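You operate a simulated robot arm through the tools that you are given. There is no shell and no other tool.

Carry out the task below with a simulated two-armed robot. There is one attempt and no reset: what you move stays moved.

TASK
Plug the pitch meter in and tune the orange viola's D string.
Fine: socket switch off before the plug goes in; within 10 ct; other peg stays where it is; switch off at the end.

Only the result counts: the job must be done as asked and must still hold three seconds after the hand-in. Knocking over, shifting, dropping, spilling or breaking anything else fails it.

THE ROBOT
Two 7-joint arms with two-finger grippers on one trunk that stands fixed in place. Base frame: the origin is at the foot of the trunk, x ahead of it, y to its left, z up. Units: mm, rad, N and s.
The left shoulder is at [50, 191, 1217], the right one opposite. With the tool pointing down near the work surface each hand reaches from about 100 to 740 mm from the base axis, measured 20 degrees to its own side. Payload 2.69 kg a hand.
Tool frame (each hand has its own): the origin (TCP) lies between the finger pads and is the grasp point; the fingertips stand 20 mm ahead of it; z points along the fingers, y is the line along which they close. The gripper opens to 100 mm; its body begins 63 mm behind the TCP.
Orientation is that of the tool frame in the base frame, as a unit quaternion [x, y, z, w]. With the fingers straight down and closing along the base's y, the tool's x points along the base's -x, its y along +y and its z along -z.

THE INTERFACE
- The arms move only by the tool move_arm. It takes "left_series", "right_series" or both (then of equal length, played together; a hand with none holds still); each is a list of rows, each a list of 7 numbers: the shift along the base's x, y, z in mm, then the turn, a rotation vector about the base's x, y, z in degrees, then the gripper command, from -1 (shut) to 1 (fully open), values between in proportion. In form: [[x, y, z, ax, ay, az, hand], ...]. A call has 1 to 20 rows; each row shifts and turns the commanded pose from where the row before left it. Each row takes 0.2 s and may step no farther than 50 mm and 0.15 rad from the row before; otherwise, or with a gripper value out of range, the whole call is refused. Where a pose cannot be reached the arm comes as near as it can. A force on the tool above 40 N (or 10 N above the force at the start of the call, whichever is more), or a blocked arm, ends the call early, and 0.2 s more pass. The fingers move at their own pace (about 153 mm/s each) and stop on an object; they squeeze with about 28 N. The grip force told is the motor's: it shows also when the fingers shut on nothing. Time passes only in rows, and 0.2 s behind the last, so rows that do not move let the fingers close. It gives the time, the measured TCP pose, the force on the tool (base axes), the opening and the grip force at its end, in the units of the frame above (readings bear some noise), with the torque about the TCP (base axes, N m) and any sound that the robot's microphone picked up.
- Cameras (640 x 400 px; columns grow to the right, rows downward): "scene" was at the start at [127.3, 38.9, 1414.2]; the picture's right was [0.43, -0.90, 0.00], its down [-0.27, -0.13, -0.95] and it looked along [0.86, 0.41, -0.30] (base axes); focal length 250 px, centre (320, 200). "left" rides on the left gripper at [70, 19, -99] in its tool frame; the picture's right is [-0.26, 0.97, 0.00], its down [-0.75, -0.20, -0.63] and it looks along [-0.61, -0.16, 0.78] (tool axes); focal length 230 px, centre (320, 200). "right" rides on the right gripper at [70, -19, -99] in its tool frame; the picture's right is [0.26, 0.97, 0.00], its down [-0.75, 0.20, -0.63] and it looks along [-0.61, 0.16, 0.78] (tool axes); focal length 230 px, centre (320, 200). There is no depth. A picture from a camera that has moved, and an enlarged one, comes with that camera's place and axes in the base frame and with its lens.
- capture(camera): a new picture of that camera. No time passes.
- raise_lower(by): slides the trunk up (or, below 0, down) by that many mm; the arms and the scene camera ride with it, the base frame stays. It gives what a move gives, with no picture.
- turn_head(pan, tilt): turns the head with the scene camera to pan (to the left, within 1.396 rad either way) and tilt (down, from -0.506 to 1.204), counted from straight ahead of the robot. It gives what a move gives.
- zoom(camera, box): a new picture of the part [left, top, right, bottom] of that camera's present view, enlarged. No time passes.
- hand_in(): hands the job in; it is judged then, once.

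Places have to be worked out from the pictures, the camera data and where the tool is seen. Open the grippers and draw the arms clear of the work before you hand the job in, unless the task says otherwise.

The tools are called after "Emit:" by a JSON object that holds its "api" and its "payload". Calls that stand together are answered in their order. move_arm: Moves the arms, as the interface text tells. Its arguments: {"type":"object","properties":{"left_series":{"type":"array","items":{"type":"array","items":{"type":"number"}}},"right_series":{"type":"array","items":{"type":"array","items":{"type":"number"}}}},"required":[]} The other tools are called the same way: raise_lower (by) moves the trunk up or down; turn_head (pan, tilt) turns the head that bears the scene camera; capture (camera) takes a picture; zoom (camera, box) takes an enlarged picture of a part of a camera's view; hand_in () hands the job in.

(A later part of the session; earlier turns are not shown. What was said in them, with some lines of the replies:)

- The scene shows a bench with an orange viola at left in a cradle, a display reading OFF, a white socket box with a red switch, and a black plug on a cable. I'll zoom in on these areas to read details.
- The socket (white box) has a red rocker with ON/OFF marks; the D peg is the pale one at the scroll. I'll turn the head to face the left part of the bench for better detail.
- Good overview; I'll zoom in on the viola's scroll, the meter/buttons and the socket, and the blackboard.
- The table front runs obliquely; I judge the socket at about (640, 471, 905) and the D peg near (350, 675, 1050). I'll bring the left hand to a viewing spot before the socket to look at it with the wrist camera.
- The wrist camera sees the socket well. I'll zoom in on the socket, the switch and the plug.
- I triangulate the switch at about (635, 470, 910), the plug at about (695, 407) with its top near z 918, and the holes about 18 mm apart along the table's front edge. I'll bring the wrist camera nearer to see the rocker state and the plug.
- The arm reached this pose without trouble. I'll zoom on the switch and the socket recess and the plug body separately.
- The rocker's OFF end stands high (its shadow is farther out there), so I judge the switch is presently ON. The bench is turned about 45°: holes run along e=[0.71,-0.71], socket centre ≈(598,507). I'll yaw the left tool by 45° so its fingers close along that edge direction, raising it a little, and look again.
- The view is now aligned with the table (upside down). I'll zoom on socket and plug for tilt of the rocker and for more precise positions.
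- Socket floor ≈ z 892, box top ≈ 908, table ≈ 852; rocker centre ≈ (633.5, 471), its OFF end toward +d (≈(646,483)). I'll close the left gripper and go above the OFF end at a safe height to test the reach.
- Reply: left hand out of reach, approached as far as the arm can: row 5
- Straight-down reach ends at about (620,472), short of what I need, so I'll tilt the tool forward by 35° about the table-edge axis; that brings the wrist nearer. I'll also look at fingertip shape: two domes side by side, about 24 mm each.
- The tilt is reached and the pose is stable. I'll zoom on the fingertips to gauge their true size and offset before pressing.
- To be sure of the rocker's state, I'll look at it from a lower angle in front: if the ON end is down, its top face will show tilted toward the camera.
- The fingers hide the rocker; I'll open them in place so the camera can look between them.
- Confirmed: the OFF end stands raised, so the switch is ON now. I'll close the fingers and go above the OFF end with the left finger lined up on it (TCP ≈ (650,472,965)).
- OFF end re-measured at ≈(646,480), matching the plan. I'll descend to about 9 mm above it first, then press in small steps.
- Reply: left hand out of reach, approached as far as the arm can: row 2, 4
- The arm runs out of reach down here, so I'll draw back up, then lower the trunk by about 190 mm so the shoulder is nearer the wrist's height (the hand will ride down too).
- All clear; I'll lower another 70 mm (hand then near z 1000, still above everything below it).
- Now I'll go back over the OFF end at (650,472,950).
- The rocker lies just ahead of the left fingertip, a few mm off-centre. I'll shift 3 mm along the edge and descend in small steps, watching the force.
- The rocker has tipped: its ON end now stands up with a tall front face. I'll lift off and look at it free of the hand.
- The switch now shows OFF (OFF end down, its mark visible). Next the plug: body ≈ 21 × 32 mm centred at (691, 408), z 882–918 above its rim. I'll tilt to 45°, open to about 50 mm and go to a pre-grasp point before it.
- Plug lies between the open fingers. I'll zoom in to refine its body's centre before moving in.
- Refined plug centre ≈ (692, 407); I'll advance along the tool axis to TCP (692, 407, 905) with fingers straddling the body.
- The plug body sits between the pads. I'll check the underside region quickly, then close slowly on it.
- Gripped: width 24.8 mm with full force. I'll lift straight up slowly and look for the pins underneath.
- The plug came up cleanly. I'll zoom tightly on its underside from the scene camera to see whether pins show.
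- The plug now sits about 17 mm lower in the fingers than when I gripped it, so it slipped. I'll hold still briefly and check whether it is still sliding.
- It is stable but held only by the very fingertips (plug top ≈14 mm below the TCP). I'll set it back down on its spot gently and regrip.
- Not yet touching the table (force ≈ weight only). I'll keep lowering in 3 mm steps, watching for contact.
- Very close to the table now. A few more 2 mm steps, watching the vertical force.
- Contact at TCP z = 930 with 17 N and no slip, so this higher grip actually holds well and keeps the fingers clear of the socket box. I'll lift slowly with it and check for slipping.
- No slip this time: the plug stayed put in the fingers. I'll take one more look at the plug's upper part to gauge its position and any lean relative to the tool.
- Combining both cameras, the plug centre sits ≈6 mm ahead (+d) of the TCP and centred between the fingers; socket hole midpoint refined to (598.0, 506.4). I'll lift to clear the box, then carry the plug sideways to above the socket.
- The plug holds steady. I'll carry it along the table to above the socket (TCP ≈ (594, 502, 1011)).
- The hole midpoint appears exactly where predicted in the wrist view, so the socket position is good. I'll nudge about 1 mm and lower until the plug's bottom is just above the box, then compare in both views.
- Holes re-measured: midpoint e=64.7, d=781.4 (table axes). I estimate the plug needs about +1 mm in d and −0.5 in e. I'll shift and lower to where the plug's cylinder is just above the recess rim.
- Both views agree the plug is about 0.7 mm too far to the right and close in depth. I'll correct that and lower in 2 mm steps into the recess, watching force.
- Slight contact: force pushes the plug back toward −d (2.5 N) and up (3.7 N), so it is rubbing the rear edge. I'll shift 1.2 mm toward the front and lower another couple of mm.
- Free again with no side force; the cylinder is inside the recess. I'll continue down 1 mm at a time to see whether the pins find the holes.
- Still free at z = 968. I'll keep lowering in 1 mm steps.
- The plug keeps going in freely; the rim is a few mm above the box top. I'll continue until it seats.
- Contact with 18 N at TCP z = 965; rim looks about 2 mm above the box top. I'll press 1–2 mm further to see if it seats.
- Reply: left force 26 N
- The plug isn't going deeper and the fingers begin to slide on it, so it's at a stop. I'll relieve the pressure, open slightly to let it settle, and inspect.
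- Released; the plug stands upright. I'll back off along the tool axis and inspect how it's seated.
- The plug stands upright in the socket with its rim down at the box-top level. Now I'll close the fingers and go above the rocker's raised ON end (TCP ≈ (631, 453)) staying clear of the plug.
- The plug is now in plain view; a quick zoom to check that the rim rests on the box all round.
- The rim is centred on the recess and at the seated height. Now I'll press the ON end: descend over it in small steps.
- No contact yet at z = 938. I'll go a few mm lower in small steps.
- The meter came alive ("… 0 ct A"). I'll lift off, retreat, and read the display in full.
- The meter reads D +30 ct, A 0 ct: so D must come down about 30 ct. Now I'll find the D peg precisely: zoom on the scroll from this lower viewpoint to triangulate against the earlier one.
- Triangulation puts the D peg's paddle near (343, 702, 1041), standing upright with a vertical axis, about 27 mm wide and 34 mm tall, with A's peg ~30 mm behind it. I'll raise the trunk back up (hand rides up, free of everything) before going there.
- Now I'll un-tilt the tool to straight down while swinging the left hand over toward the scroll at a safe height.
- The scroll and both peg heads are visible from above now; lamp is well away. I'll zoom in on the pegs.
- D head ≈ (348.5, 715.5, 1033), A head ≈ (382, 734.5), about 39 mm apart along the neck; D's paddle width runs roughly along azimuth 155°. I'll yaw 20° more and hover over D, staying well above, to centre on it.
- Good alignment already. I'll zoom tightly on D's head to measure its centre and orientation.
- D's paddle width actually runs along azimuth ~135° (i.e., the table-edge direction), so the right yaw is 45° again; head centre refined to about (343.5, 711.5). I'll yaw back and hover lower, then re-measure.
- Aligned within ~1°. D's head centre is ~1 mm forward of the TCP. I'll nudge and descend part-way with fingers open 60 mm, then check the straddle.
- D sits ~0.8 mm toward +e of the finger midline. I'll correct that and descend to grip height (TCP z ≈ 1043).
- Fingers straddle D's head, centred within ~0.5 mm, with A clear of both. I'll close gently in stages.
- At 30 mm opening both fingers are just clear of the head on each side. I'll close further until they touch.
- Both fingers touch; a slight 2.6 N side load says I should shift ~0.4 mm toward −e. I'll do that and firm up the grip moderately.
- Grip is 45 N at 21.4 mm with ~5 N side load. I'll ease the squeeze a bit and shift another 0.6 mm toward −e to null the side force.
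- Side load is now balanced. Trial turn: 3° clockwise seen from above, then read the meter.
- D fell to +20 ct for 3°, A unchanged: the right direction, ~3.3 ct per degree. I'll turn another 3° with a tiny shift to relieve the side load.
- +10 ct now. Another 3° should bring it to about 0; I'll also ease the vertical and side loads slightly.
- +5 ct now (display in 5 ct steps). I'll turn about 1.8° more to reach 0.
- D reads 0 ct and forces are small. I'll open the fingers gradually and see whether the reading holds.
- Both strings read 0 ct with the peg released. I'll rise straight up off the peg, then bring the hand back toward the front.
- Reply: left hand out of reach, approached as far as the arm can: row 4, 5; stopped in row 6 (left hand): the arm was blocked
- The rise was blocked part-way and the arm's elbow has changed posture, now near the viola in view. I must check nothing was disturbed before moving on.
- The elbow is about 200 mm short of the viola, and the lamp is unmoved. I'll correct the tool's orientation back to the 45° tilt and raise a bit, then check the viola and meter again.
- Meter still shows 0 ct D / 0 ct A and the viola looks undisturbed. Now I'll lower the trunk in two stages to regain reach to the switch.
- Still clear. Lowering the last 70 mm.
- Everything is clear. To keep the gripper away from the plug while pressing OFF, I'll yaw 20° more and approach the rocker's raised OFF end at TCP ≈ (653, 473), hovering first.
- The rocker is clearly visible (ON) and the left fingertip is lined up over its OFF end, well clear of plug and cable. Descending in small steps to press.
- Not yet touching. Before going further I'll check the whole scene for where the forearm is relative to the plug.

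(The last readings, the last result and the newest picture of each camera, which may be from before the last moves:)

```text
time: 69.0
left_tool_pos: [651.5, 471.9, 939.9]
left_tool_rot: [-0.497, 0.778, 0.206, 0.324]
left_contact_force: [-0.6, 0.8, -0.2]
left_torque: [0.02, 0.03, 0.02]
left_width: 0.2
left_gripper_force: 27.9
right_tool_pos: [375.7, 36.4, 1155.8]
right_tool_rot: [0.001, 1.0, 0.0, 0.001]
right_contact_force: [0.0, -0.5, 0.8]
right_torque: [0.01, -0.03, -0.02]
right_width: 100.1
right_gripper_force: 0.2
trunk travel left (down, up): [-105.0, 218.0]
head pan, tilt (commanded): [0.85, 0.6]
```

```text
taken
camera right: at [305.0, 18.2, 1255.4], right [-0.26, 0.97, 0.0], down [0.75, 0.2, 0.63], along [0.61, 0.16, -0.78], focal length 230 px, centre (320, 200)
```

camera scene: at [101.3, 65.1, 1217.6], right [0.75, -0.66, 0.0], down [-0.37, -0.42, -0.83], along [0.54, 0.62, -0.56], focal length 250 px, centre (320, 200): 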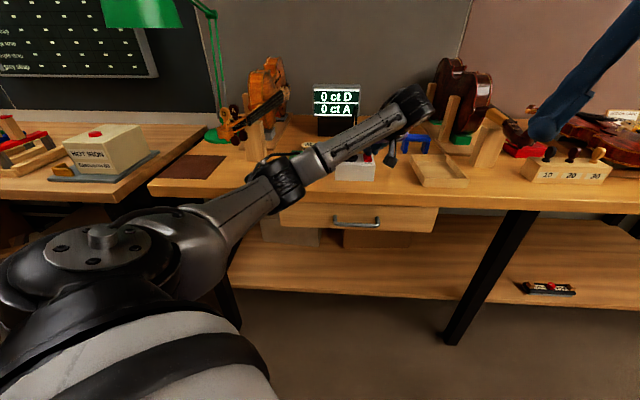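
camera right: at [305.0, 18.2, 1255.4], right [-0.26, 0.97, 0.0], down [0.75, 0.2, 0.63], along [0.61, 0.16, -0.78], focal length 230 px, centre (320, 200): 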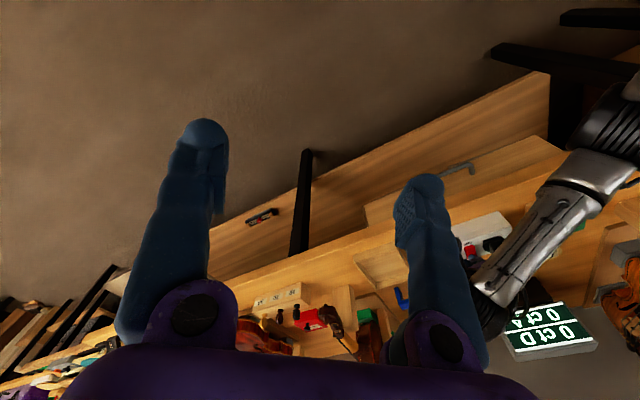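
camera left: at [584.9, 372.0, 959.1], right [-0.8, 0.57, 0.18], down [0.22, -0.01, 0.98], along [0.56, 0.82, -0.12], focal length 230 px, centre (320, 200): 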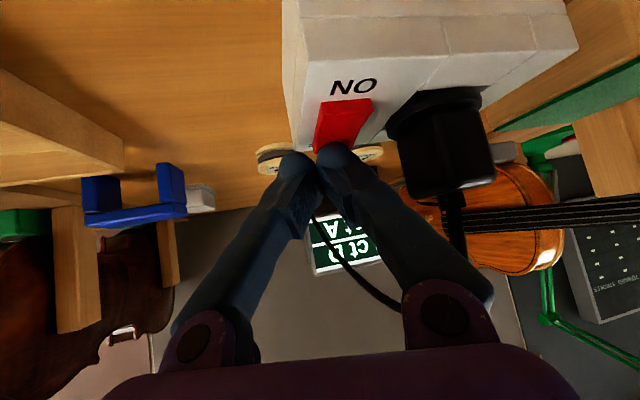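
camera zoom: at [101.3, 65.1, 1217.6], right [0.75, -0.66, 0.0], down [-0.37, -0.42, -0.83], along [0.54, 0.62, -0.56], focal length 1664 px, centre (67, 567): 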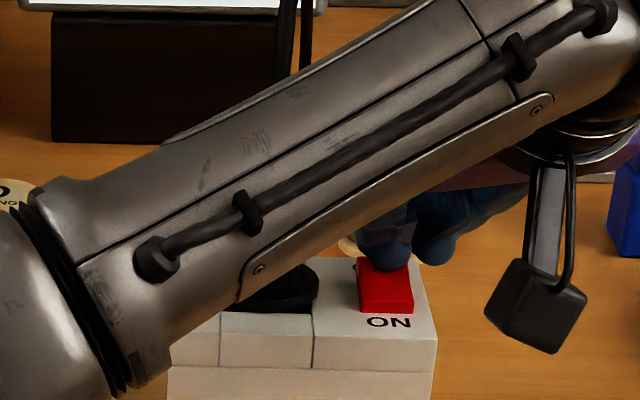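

The forearm passes about 45 mm in front of the plug, all clear; meter reads 0 ct / 0 ct. Continuing the press downward.

Emit:
{"api": "move_arm", "payload": {"left_series": [[0, 0, -2, 0, 0, 0, -1], [0, 0, -2, 0, 0, 0, -1], [0, 0, -1.5, 0, 0, 0, -1]]}}

Emit:
{"api": "capture", "payload": {"camera": "scene"}}

Emit:
{"api": "zoom", "payload": {"camera": "left", "box": [270, 80, 398, 160]}}

```text
time: 69.8
left_tool_pos: [653.5, 472.5, 936.0]
left_tool_rot: [-0.497, 0.778, 0.205, 0.326]
left_contact_force: [1.0, 0.0, 8.8]
left_torque: [0.03, 0.03, -0.04]
left_width: 0.0
left_gripper_force: 28.2
right_tool_pos: [373.7, 37.3, 1157.9]
right_tool_rot: [0.001, 1.0, 0.0, 0.001]
right_contact_force: [0.0, 0.7, 0.3]
right_torque: [0.02, 0.03, 0.0]
right_width: 100.0
right_gripper_force: 0.0
trunk travel left (down, up): [-105.0, 218.0]
head pan, tilt (commanded): [0.85, 0.6]
```

```text
taken
camera scene: at [100.5, 64.5, 1217.8], right [0.75, -0.66, 0.0], down [-0.37, -0.42, -0.83], along [0.55, 0.62, -0.56], focal length 250 px, centre (320, 200)
```

scene: 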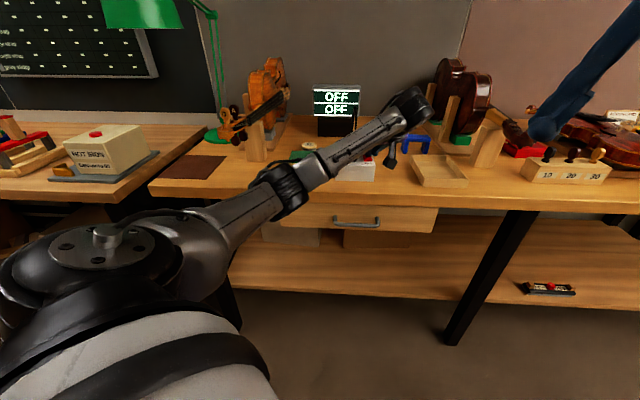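

```text
5.00 times, centred on (334, 120) of left
camera zoom: at [584.9, 371.6, 955.3], right [-0.8, 0.57, 0.18], down [0.21, -0.01, 0.98], along [0.56, 0.82, -0.11], focal length 1150 px, centre (250, 600)
```

zoom: 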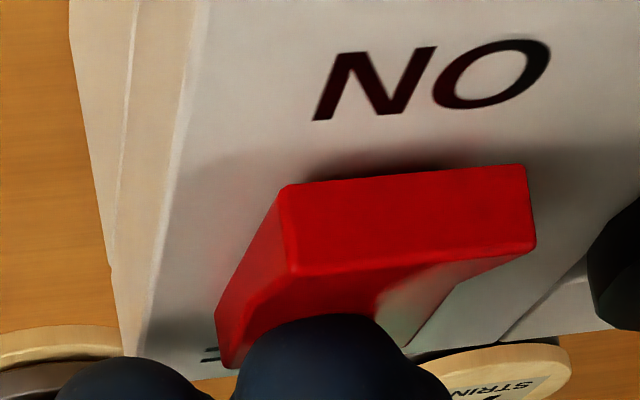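

The meter reads OFF/OFF: the switch is off and the OFF end is down. I'll lift off straight up and retreat along the way I came.

Emit:
{"api": "move_arm", "payload": {"left_series": [[0, 0, 8, 0, 0, 0, -1], [0, 0, 12, 0, 0, 0, -1], [-26, -22, 18, 0, 0, 0, -1], [-29, -24, 15, 0, 0, 0, -1], [-29, -24, 15, 0, 0, 0, -1], [-29, -24, 10, 0, 0, 0, -1]]}}

Emit:
{"api": "capture", "payload": {"camera": "scene"}}

Emit:
{"api": "capture", "payload": {"camera": "left"}}

```text
time: 71.2
left_tool_pos: [540.0, 377.6, 1013.9]
left_tool_rot: [-0.497, 0.778, 0.205, 0.326]
left_contact_force: [-0.1, -0.2, 0.8]
left_torque: [-0.02, -0.02, -0.01]
left_width: 0.0
left_gripper_force: 28.1
left hand out of reach, approached as far as the arm can: row 4
right_tool_pos: [372.7, 35.5, 1157.9]
right_tool_rot: [0.0, 1.0, 0.001, 0.002]
right_contact_force: [-0.1, 0.3, 0.0]
right_torque: [-0.01, -0.07, 0.0]
right_width: 100.2
right_gripper_force: 0.1
trunk travel left (down, up): [-105.0, 218.0]
head pan, tilt (commanded): [0.85, 0.6]
```

```text
taken
camera scene: at [99.2, 64.8, 1217.8], right [0.75, -0.66, 0.0], down [-0.37, -0.42, -0.83], along [0.55, 0.62, -0.56], focal length 250 px, centre (320, 200)
```

scene: 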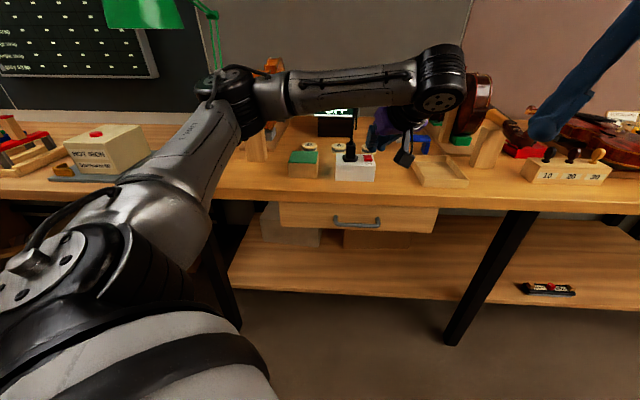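

```text
taken
camera left: at [472.5, 278.0, 1033.1], right [-0.8, 0.57, 0.18], down [0.21, -0.01, 0.98], along [0.56, 0.82, -0.12], focal length 230 px, centre (320, 200)
```

left: 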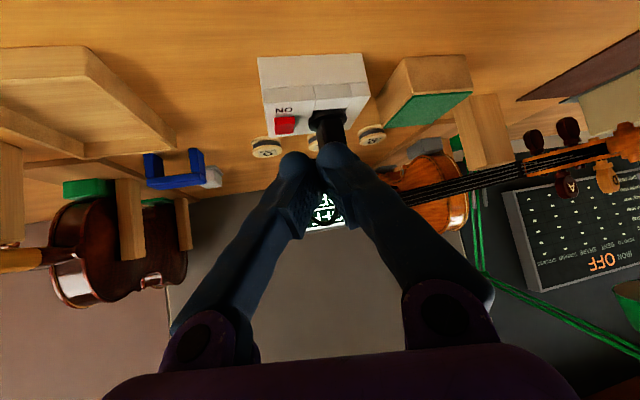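

The hand is clear of the socket. I'll raise the trunk back up, then draw the left hand farther back, open the gripper, and do a final inspection.

Emit:
{"api": "raise_lower", "payload": {"by": 170}}

Emit:
{"api": "move_arm", "payload": {"left_series": [[-20, -8, 10, 0, 0, 0, -1], [-25, -8, 10, 0, 0, 0, -1], [-25, -5, 10, 0, 0, 0, 0], [-25, 0, 10, 0, 0, 0, 1], [-25, 0, 10, 0, 0, 0, 1], [-20, 0, 10, 0, 0, 0, 1]]}}

Emit:
{"api": "capture", "payload": {"camera": "scene"}}

Emit:
{"api": "capture", "payload": {"camera": "left"}}

```text
time: 73.1
left_tool_pos: [542.3, 378.1, 1181.2]
left_tool_rot: [-0.496, 0.779, 0.205, 0.324]
left_contact_force: [-0.4, -1.0, -0.4]
left_torque: [0.04, -0.01, 0.0]
left_width: 0.2
left_gripper_force: 27.9
right_tool_pos: [375.5, 37.5, 1326.5]
right_tool_rot: [0.001, 1.0, 0.001, 0.0]
right_contact_force: [0.0, 0.3, -0.1]
right_torque: [-0.04, -0.01, 0.0]
right_width: 99.9
right_gripper_force: 0.1
trunk travel left (down, up): [-275.0, 48.0]
head pan, tilt (commanded): [0.85, 0.6]
```

```text
time: 74.5
left_tool_pos: [402.0, 356.9, 1242.3]
left_tool_rot: [-0.496, 0.779, 0.205, 0.325]
left_contact_force: [-0.7, 0.3, -0.5]
left_torque: [-0.01, -0.03, -0.02]
left_width: 99.9
left_gripper_force: 0.1
right_tool_pos: [374.5, 37.2, 1326.8]
right_tool_rot: [0.001, 1.0, 0.0, 0.0]
right_contact_force: [0.5, -0.8, 1.2]
right_torque: [-0.01, 0.04, 0.04]
right_width: 100.0
right_gripper_force: 0.0
trunk travel left (down, up): [-275.0, 48.0]
head pan, tilt (commanded): [0.85, 0.6]
```

```text
taken
camera scene: at [100.7, 65.1, 1387.6], right [0.75, -0.66, 0.0], down [-0.37, -0.42, -0.83], along [0.54, 0.62, -0.56], focal length 250 px, centre (320, 200)
```

scene: 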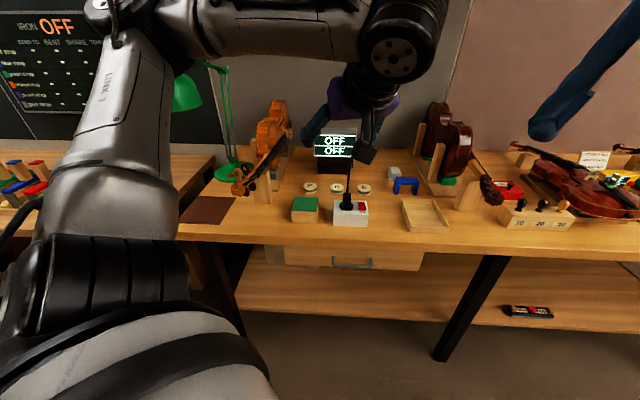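

```text
taken
camera left: at [334.7, 257.2, 1261.9], right [-0.8, 0.57, 0.18], down [0.22, -0.01, 0.98], along [0.56, 0.82, -0.12], focal length 230 px, centre (320, 200)
```

left: 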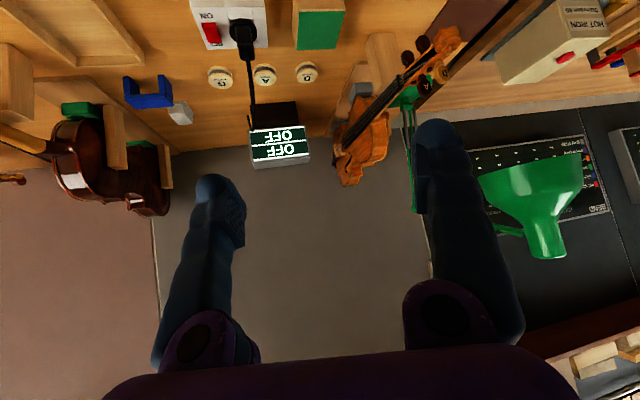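

Arm is drawn back. Final inspection: zoom on the socket/plug/switch, the pegs, and the meter.

Emit:
{"api": "zoom", "payload": {"camera": "scene", "box": [310, 170, 406, 230]}}

Emit:
{"api": "zoom", "payload": {"camera": "scene", "box": [200, 140, 296, 200]}}

Emit:
{"api": "zoom", "payload": {"camera": "scene", "box": [160, 60, 416, 220]}}

```text
6.67 times, centred on (358, 200) of scene
camera zoom: at [100.7, 65.1, 1387.6], right [0.75, -0.66, 0.0], down [-0.37, -0.42, -0.83], along [0.54, 0.62, -0.56], focal length 1664 px, centre (67, 200)
```

zoom: 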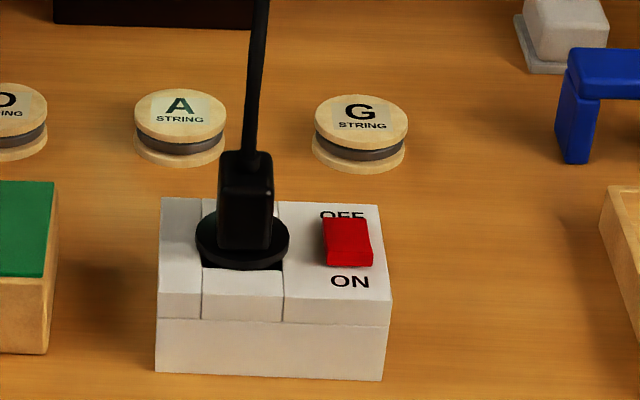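

```text
6.67 times, centred on (248, 170) of scene
camera zoom: at [100.7, 65.1, 1387.6], right [0.75, -0.66, 0.0], down [-0.37, -0.42, -0.83], along [0.54, 0.62, -0.56], focal length 1664 px, centre (800, 400)
```

zoom: 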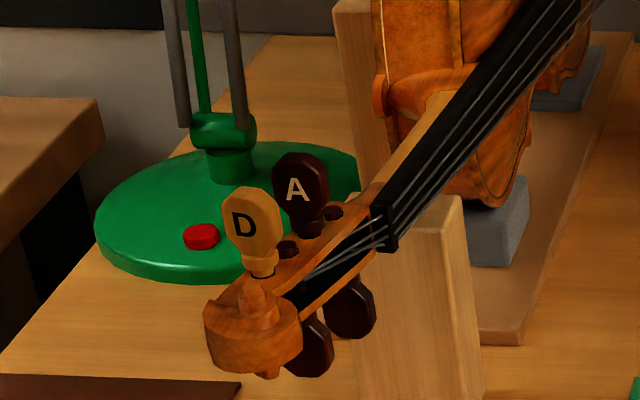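

```text
2.50 times, centred on (288, 140) of scene
camera zoom: at [100.7, 65.1, 1387.6], right [0.75, -0.66, 0.0], down [-0.37, -0.42, -0.83], along [0.54, 0.62, -0.56], focal length 624 px, centre (400, 350)
```

zoom: 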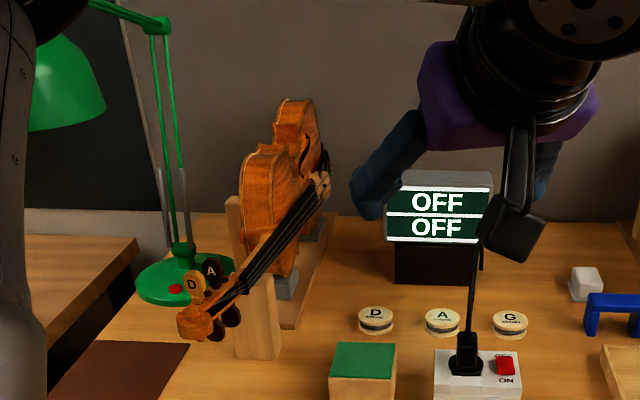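

Plug is seated, the switch is off (OFF end down, meter dark), D was left at 0 ct with A untouched at 0 ct, and viola, lamp and the rest are where they were. Both grippers are open and clear, so I'm handing in.

Emit:
{"api": "hand_in", "payload": {}}

```text
The job is handed in.
```

The pitch meter is plugged in and the orange viola's D string is tuned: it went from +30 ct to 0 ct on the meter. The meter shows 5 ct steps, and it read 0 both after I let go of the peg and again just before I switched off.

- **Socket switch:** it was on at the start, so I switched it off before plugging in. I turned it on only to tune, and it is off now; the meter shows OFF.
- **Other peg:** the A string read 0 ct throughout, and its peg was not touched.
- **Plug:** it slipped in the fingers on the first lift, so I set it back down on its spot and lifted it again. It went into the socket cleanly.
- **Arm stop:** while rising off the peg, the left arm was blocked for a moment; I never found out by what. Afterwards the viola, lamp and meter looked unmoved and both strings still read 0 ct.

At hand-in both grippers were open and both arms were clear of the bench. The hand-in reported no result.
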